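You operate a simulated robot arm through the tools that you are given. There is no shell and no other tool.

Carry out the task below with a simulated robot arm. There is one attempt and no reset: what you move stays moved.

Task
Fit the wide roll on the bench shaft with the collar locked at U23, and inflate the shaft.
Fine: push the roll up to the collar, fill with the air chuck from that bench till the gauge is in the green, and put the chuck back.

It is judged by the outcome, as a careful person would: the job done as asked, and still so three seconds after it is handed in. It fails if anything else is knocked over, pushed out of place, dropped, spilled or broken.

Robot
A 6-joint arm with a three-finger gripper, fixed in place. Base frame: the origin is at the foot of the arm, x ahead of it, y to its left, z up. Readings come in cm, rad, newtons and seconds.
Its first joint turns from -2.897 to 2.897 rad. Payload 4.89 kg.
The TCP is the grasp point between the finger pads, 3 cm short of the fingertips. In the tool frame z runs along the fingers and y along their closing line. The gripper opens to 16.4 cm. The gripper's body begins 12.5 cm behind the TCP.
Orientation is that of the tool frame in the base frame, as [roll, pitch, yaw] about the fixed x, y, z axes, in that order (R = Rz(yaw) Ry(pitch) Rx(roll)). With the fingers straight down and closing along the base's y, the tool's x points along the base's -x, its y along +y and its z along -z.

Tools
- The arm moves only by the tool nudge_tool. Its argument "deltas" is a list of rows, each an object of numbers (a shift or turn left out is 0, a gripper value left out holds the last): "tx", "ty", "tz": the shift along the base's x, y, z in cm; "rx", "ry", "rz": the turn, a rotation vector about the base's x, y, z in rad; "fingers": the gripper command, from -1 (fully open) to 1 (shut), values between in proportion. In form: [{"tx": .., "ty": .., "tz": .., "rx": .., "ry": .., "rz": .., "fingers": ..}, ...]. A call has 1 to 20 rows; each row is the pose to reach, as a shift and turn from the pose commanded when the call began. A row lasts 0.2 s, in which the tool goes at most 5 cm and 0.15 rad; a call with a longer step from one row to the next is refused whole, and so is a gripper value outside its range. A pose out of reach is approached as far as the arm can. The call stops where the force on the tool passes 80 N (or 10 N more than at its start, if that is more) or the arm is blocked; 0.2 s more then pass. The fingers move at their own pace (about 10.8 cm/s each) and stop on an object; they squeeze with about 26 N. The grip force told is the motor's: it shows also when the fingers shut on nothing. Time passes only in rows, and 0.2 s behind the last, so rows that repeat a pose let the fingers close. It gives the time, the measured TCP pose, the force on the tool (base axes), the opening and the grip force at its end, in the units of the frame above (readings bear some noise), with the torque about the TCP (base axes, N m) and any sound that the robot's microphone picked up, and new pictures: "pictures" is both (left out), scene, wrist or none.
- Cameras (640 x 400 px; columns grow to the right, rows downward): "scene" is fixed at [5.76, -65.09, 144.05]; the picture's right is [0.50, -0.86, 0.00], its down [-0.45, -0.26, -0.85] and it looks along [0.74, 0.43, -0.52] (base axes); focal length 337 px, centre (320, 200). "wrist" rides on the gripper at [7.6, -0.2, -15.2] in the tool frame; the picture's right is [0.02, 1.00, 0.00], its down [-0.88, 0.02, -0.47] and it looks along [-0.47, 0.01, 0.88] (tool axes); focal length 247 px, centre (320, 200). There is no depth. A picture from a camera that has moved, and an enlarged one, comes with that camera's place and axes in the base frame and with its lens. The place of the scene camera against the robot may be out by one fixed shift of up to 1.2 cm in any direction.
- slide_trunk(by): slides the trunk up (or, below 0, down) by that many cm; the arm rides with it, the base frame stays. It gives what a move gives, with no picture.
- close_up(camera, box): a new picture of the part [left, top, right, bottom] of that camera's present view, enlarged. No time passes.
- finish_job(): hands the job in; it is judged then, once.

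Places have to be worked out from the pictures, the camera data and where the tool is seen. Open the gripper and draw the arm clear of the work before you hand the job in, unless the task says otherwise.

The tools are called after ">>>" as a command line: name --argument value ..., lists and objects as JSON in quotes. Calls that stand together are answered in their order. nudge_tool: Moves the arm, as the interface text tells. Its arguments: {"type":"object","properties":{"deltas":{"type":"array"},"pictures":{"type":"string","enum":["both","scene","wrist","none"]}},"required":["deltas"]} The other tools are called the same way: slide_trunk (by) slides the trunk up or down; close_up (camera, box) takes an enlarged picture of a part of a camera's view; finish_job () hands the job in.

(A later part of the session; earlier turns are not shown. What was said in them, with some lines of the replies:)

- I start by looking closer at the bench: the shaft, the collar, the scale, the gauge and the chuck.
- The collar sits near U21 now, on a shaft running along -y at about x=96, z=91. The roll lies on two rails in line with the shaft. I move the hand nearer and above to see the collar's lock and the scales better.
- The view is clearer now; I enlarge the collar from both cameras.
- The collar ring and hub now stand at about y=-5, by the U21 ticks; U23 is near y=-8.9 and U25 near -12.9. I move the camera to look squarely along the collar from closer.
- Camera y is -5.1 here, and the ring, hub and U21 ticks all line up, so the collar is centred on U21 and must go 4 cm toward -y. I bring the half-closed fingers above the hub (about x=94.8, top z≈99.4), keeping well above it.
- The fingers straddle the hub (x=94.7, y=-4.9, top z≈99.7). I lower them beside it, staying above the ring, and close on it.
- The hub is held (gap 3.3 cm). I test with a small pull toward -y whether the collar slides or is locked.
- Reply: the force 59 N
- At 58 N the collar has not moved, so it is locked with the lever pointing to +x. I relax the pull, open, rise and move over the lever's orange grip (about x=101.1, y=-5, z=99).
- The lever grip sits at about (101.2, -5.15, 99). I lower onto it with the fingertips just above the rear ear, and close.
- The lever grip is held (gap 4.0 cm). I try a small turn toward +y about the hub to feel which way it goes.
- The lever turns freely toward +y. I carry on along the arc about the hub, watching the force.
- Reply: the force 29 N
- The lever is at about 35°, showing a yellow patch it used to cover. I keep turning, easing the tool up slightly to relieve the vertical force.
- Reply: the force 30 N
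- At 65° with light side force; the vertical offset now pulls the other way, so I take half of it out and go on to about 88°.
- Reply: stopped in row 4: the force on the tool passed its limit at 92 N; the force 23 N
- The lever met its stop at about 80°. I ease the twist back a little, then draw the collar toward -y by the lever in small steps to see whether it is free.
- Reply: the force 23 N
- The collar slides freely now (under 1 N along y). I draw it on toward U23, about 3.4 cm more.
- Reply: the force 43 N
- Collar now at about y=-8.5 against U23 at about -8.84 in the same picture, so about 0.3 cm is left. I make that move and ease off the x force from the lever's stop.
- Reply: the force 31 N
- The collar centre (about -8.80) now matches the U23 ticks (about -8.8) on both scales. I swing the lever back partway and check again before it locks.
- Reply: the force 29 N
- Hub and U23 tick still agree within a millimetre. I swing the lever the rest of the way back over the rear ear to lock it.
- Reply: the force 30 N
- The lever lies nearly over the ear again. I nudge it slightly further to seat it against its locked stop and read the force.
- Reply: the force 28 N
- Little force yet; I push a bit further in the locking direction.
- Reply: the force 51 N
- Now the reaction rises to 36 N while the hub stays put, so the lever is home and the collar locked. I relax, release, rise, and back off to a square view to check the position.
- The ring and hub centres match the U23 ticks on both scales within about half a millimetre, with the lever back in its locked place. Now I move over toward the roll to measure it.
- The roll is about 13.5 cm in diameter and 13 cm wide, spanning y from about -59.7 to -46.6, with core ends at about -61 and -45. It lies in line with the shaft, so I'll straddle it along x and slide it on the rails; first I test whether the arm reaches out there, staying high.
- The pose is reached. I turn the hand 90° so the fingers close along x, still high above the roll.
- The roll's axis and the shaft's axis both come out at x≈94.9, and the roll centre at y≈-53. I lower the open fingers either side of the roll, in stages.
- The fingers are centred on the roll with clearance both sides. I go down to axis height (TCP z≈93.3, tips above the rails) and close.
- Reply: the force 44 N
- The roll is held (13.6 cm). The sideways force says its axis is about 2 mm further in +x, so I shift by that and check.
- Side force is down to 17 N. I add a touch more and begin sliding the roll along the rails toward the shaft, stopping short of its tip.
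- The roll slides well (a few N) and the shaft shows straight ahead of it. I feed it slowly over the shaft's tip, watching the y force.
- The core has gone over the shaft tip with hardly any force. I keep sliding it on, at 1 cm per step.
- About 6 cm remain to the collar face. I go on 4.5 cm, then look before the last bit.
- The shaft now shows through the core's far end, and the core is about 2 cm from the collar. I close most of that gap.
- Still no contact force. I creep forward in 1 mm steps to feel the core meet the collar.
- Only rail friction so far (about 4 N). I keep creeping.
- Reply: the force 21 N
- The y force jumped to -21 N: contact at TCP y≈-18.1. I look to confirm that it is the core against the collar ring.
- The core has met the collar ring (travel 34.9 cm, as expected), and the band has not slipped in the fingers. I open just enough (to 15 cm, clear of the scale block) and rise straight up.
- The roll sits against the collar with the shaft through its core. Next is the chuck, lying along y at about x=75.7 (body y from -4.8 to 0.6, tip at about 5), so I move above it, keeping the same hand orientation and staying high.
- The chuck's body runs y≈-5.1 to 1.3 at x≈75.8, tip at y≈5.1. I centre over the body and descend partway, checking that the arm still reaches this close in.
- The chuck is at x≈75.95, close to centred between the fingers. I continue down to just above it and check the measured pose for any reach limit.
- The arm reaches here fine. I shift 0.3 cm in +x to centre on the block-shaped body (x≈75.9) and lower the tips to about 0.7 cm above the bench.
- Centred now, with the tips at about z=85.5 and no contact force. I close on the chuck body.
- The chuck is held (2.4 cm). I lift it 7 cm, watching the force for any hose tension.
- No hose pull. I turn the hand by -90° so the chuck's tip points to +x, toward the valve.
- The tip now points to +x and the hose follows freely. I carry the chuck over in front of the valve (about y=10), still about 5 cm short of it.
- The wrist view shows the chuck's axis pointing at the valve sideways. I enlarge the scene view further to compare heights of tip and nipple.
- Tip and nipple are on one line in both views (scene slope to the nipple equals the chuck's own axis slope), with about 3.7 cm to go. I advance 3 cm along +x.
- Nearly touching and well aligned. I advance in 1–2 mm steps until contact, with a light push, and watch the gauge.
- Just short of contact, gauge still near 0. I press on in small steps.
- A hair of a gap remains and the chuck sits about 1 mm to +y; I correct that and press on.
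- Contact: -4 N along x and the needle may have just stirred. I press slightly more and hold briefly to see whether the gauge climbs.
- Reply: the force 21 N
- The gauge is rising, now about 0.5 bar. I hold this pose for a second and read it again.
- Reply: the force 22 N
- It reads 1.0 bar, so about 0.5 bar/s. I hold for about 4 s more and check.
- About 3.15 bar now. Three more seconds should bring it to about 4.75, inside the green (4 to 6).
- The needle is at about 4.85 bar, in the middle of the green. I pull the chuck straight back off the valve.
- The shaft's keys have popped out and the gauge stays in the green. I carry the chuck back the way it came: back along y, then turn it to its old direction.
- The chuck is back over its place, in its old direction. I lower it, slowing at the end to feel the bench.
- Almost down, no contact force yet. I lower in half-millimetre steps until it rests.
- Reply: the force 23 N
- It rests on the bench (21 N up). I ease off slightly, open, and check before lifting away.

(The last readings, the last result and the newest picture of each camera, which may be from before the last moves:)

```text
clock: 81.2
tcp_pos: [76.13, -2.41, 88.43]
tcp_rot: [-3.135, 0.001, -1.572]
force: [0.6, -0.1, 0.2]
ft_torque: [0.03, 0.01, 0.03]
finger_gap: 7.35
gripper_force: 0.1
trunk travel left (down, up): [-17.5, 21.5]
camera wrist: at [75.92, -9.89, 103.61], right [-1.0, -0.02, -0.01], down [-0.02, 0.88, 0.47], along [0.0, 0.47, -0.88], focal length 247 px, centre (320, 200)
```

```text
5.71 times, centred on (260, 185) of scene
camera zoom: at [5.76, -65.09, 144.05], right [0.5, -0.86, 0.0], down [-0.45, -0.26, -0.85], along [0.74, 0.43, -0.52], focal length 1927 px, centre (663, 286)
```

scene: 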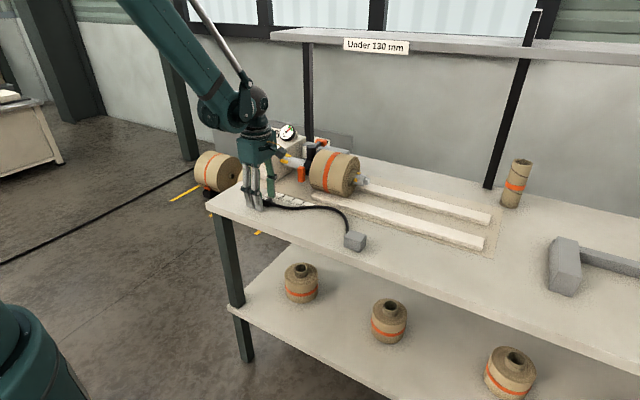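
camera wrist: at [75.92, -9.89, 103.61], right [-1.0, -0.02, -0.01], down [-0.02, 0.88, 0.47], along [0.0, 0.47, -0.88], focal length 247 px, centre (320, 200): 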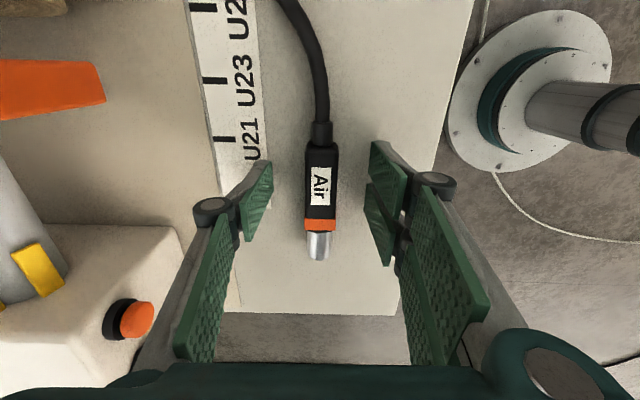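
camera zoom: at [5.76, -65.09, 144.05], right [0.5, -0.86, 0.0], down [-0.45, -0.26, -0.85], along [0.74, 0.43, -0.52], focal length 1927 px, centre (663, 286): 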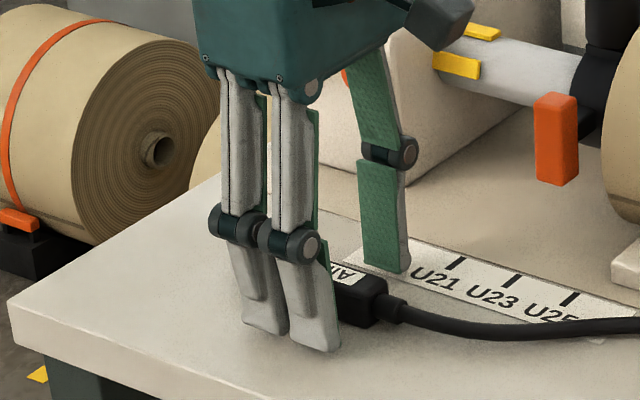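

The chuck lies where it was, pointing the same way. I lift the hand straight up and then back clear of the bench work.

>>> nudge_tool --deltas '[{"tz": 2}, {"tz": 5}, {"tz": 9}, {"tz": 13}, {"tz": 17}, {"tz": 21}, {"tz": 24}, {"tz": 24}]'

>>> close_up --camera "scene" --box '[210, 110, 390, 240]'

>>> close_up --camera "scene" --box '[276, 120, 302, 142]'

```text
clock: 83.0
tcp_pos: [75.91, -2.5, 112.58]
tcp_rot: [-3.131, 0.0, -1.572]
force: [-0.3, -0.8, 0.3]
ft_torque: [0.0, -0.03, -0.01]
finger_gap: 7.38
gripper_force: 0.1
trunk travel left (down, up): [-17.5, 21.5]
camera wrist: at [75.84, -9.98, 127.66], right [-1.0, -0.02, -0.01], down [-0.02, 0.88, 0.47], along [0.0, 0.47, -0.88], focal length 247 px, centre (320, 200)
```

scene: 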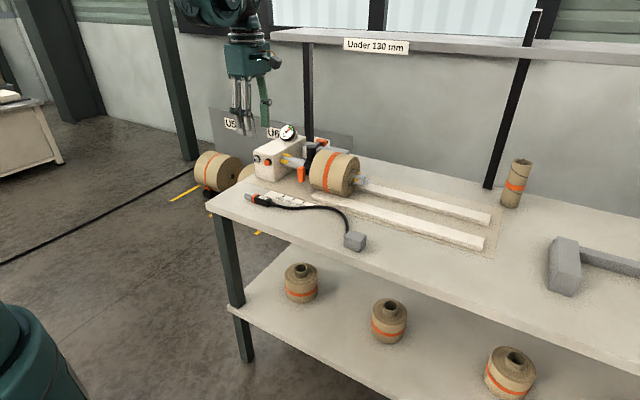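
wrist: 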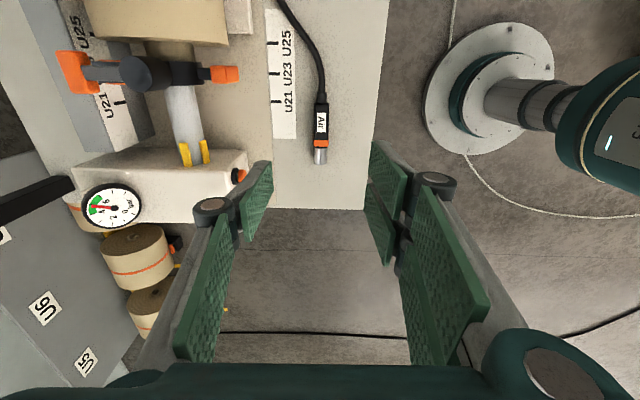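

```text
3.08 times, centred on (300, 175) of scene
camera zoom: at [5.76, -65.09, 144.05], right [0.5, -0.86, 0.0], down [-0.45, -0.26, -0.85], along [0.74, 0.43, -0.52], focal length 1037 px, centre (382, 277)
```

zoom: 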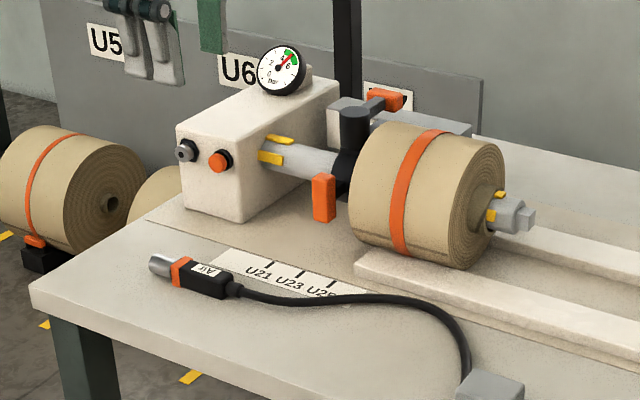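

```text
16.00 times, centred on (289, 131) of scene
camera zoom: at [5.76, -65.09, 144.05], right [0.5, -0.86, 0.0], down [-0.45, -0.26, -0.85], along [0.74, 0.43, -0.52], focal length 5394 px, centre (816, 1304)
```

zoom: 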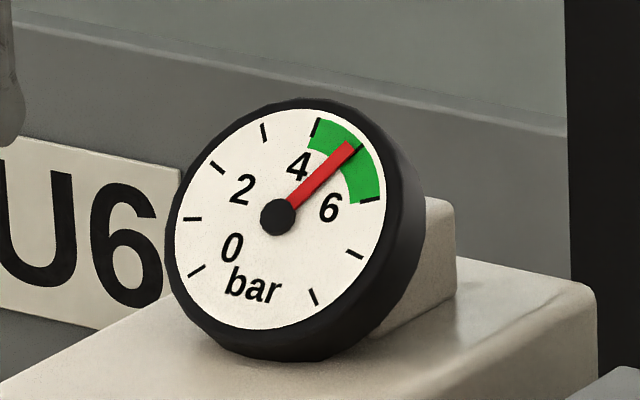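

The gauge holds at about 4.85 bar. As a last check I turn the hand back and look squarely at the collar, scale and roll contact.

>>> nudge_tool --deltas '[{"rz": -0.143, "ty": -0.8, "fingers": -0.3}, {"rz": -0.286, "ty": -1.6, "fingers": -0.6}, {"rz": -0.428, "ty": -2.4, "fingers": -1}, {"rz": -0.571, "ty": -3.2, "fingers": -1}, {"rz": -0.714, "ty": -4, "fingers": -1}, {"rz": -0.857, "ty": -4.8, "fingers": -1}, {"rz": -1.0, "ty": -5.6, "fingers": -1}, {"rz": -1.142, "ty": -6.4, "fingers": -1}, {"rz": -1.285, "ty": -7, "tx": 2, "fingers": -1}, {"rz": -1.428, "ty": -7, "tx": 3.5, "fingers": -1}, {"rz": -1.57, "ty": -7, "tx": 5, "fingers": -1}, {"rz": -1.57, "ty": -7, "tx": 5, "fingers": -1}]'

>>> close_up --camera "wrist" --box '[220, 100, 420, 225]'

>>> close_up --camera "wrist" --box '[220, 180, 420, 305]'

```text
clock: 85.6
tcp_pos: [80.83, -9.38, 112.52]
tcp_rot: [-3.132, 0.0, 3.142]
force: [0.1, -0.2, -0.7]
ft_torque: [0.04, 0.03, 0.02]
finger_gap: 16.37
gripper_force: 0.0
trunk travel left (down, up): [-17.5, 21.5]
camera wrist: at [73.15, -9.27, 127.63], right [-0.02, 1.0, -0.01], down [0.88, 0.02, 0.47], along [0.47, 0.0, -0.88], focal length 247 px, centre (320, 200)
```

scene: 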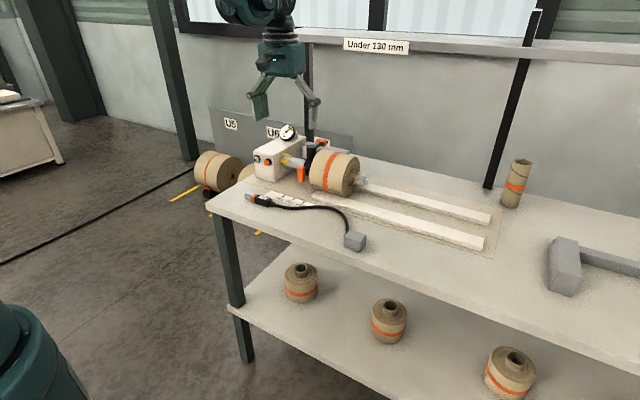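
wrist: 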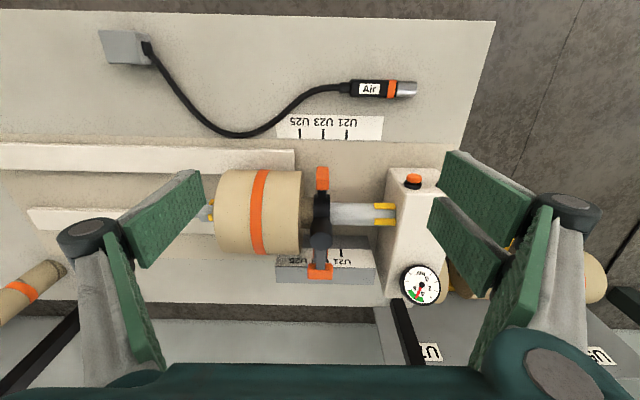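

```text
3.20 times, centred on (320, 162) of wrist
camera zoom: at [73.15, -9.27, 127.63], right [-0.02, 1.0, -0.01], down [0.88, 0.02, 0.47], along [0.47, 0.0, -0.88], focal length 790 px, centre (320, 320)
```

zoom: 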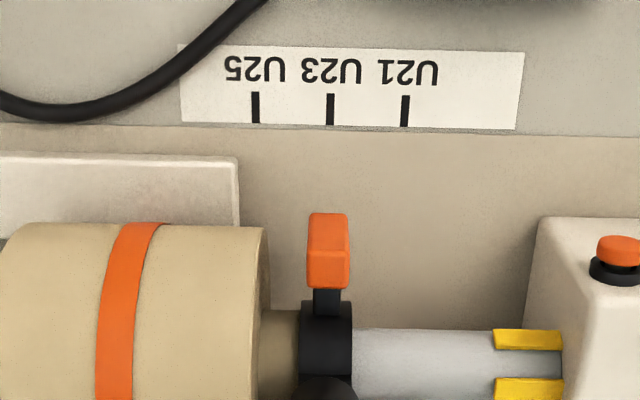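

```text
3.20 times, centred on (320, 242) of wrist
camera zoom: at [73.15, -9.27, 127.63], right [-0.02, 1.0, -0.01], down [0.88, 0.02, 0.47], along [0.47, 0.0, -0.88], focal length 790 px, centre (320, 64)
```

zoom: 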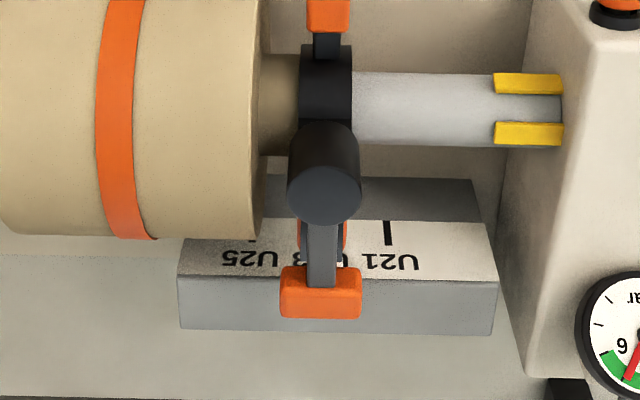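

The collar still matches U23 within about a millimetre, its lever is locked, the core touches the ring, and the gauge is in the green. I draw the arm back clear of the bench.

>>> nudge_tool --deltas '[{"tx": -4, "tz": 1}, {"tx": -8, "tz": 2}, {"tx": -12, "tz": 3}, {"tx": -16, "tz": 4}, {"tx": -19, "tz": 5}, {"tx": -19, "tz": 5}]'

>>> close_up --camera "scene" --box '[210, 110, 390, 240]'

```text
clock: 87.0
tcp_pos: [61.85, -9.45, 117.52]
tcp_rot: [-3.131, 0.002, -3.139]
force: [-1.7, 0.9, 0.7]
ft_torque: [-0.04, -0.09, 0.02]
finger_gap: 16.4
gripper_force: 0.0
trunk travel left (down, up): [-17.5, 21.5]
camera wrist: at [54.04, -9.38, 132.64], right [-0.02, 1.0, -0.01], down [0.88, 0.02, 0.47], along [0.47, 0.0, -0.88], focal length 247 px, centre (320, 200)
```

scene: 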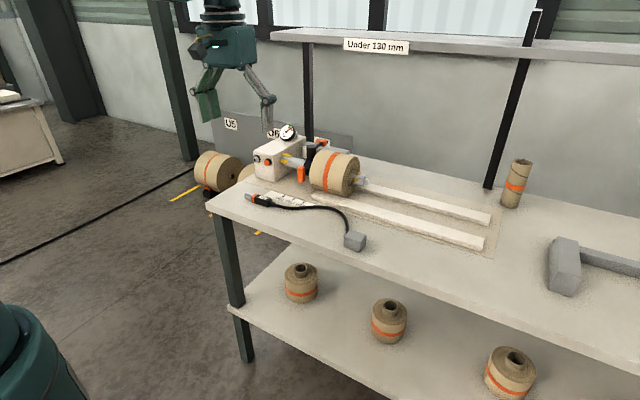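
wrist: 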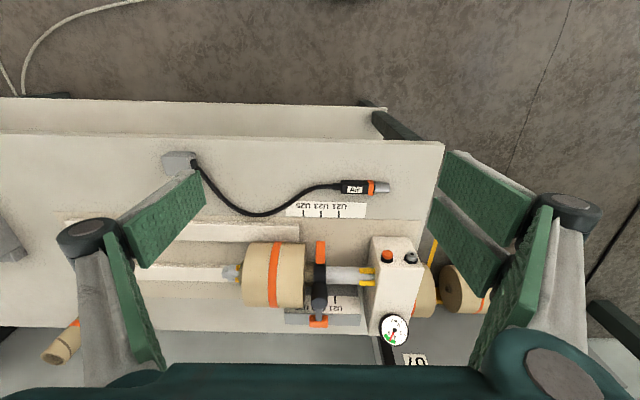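

```text
3.08 times, centred on (300, 175) of scene
camera zoom: at [5.76, -65.09, 144.05], right [0.5, -0.86, 0.0], down [-0.45, -0.26, -0.85], along [0.74, 0.43, -0.52], focal length 1037 px, centre (382, 277)
```

zoom: 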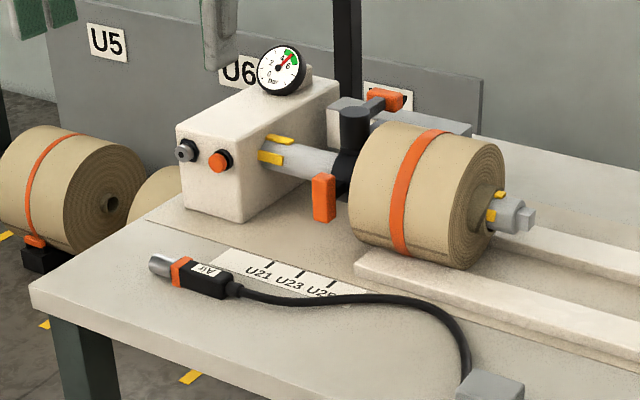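

Everything is in its final state: collar locked at U23, roll against it, shaft inflated with the needle in the green, chuck back in its place, the arm open and clear. I hand the job in.

>>> finish_job

```text
The job is handed in.
```

The wide roll is on the bench shaft, pushed up to the collar, and the shaft is inflated. I've handed the job in.

- **Collar:** it was locked at U21, so I unlocked it, slid it to U23 and locked it again. In the last check it matched the U23 marks to within about a millimetre.
- **Roll:** it was slid along the rails until its core met the collar, with the shaft showing through the far end.
- **Air:** I filled the shaft until the gauge read about 4.85 bar, in the middle of the green. It read the same ten seconds later, and the shaft's keys have popped out.
- **Chuck:** it is back on the bench where it lay, pointing the same way.

The final pictures show nothing else moved or knocked over. The gripper is open and the arm is drawn back clear of the work.
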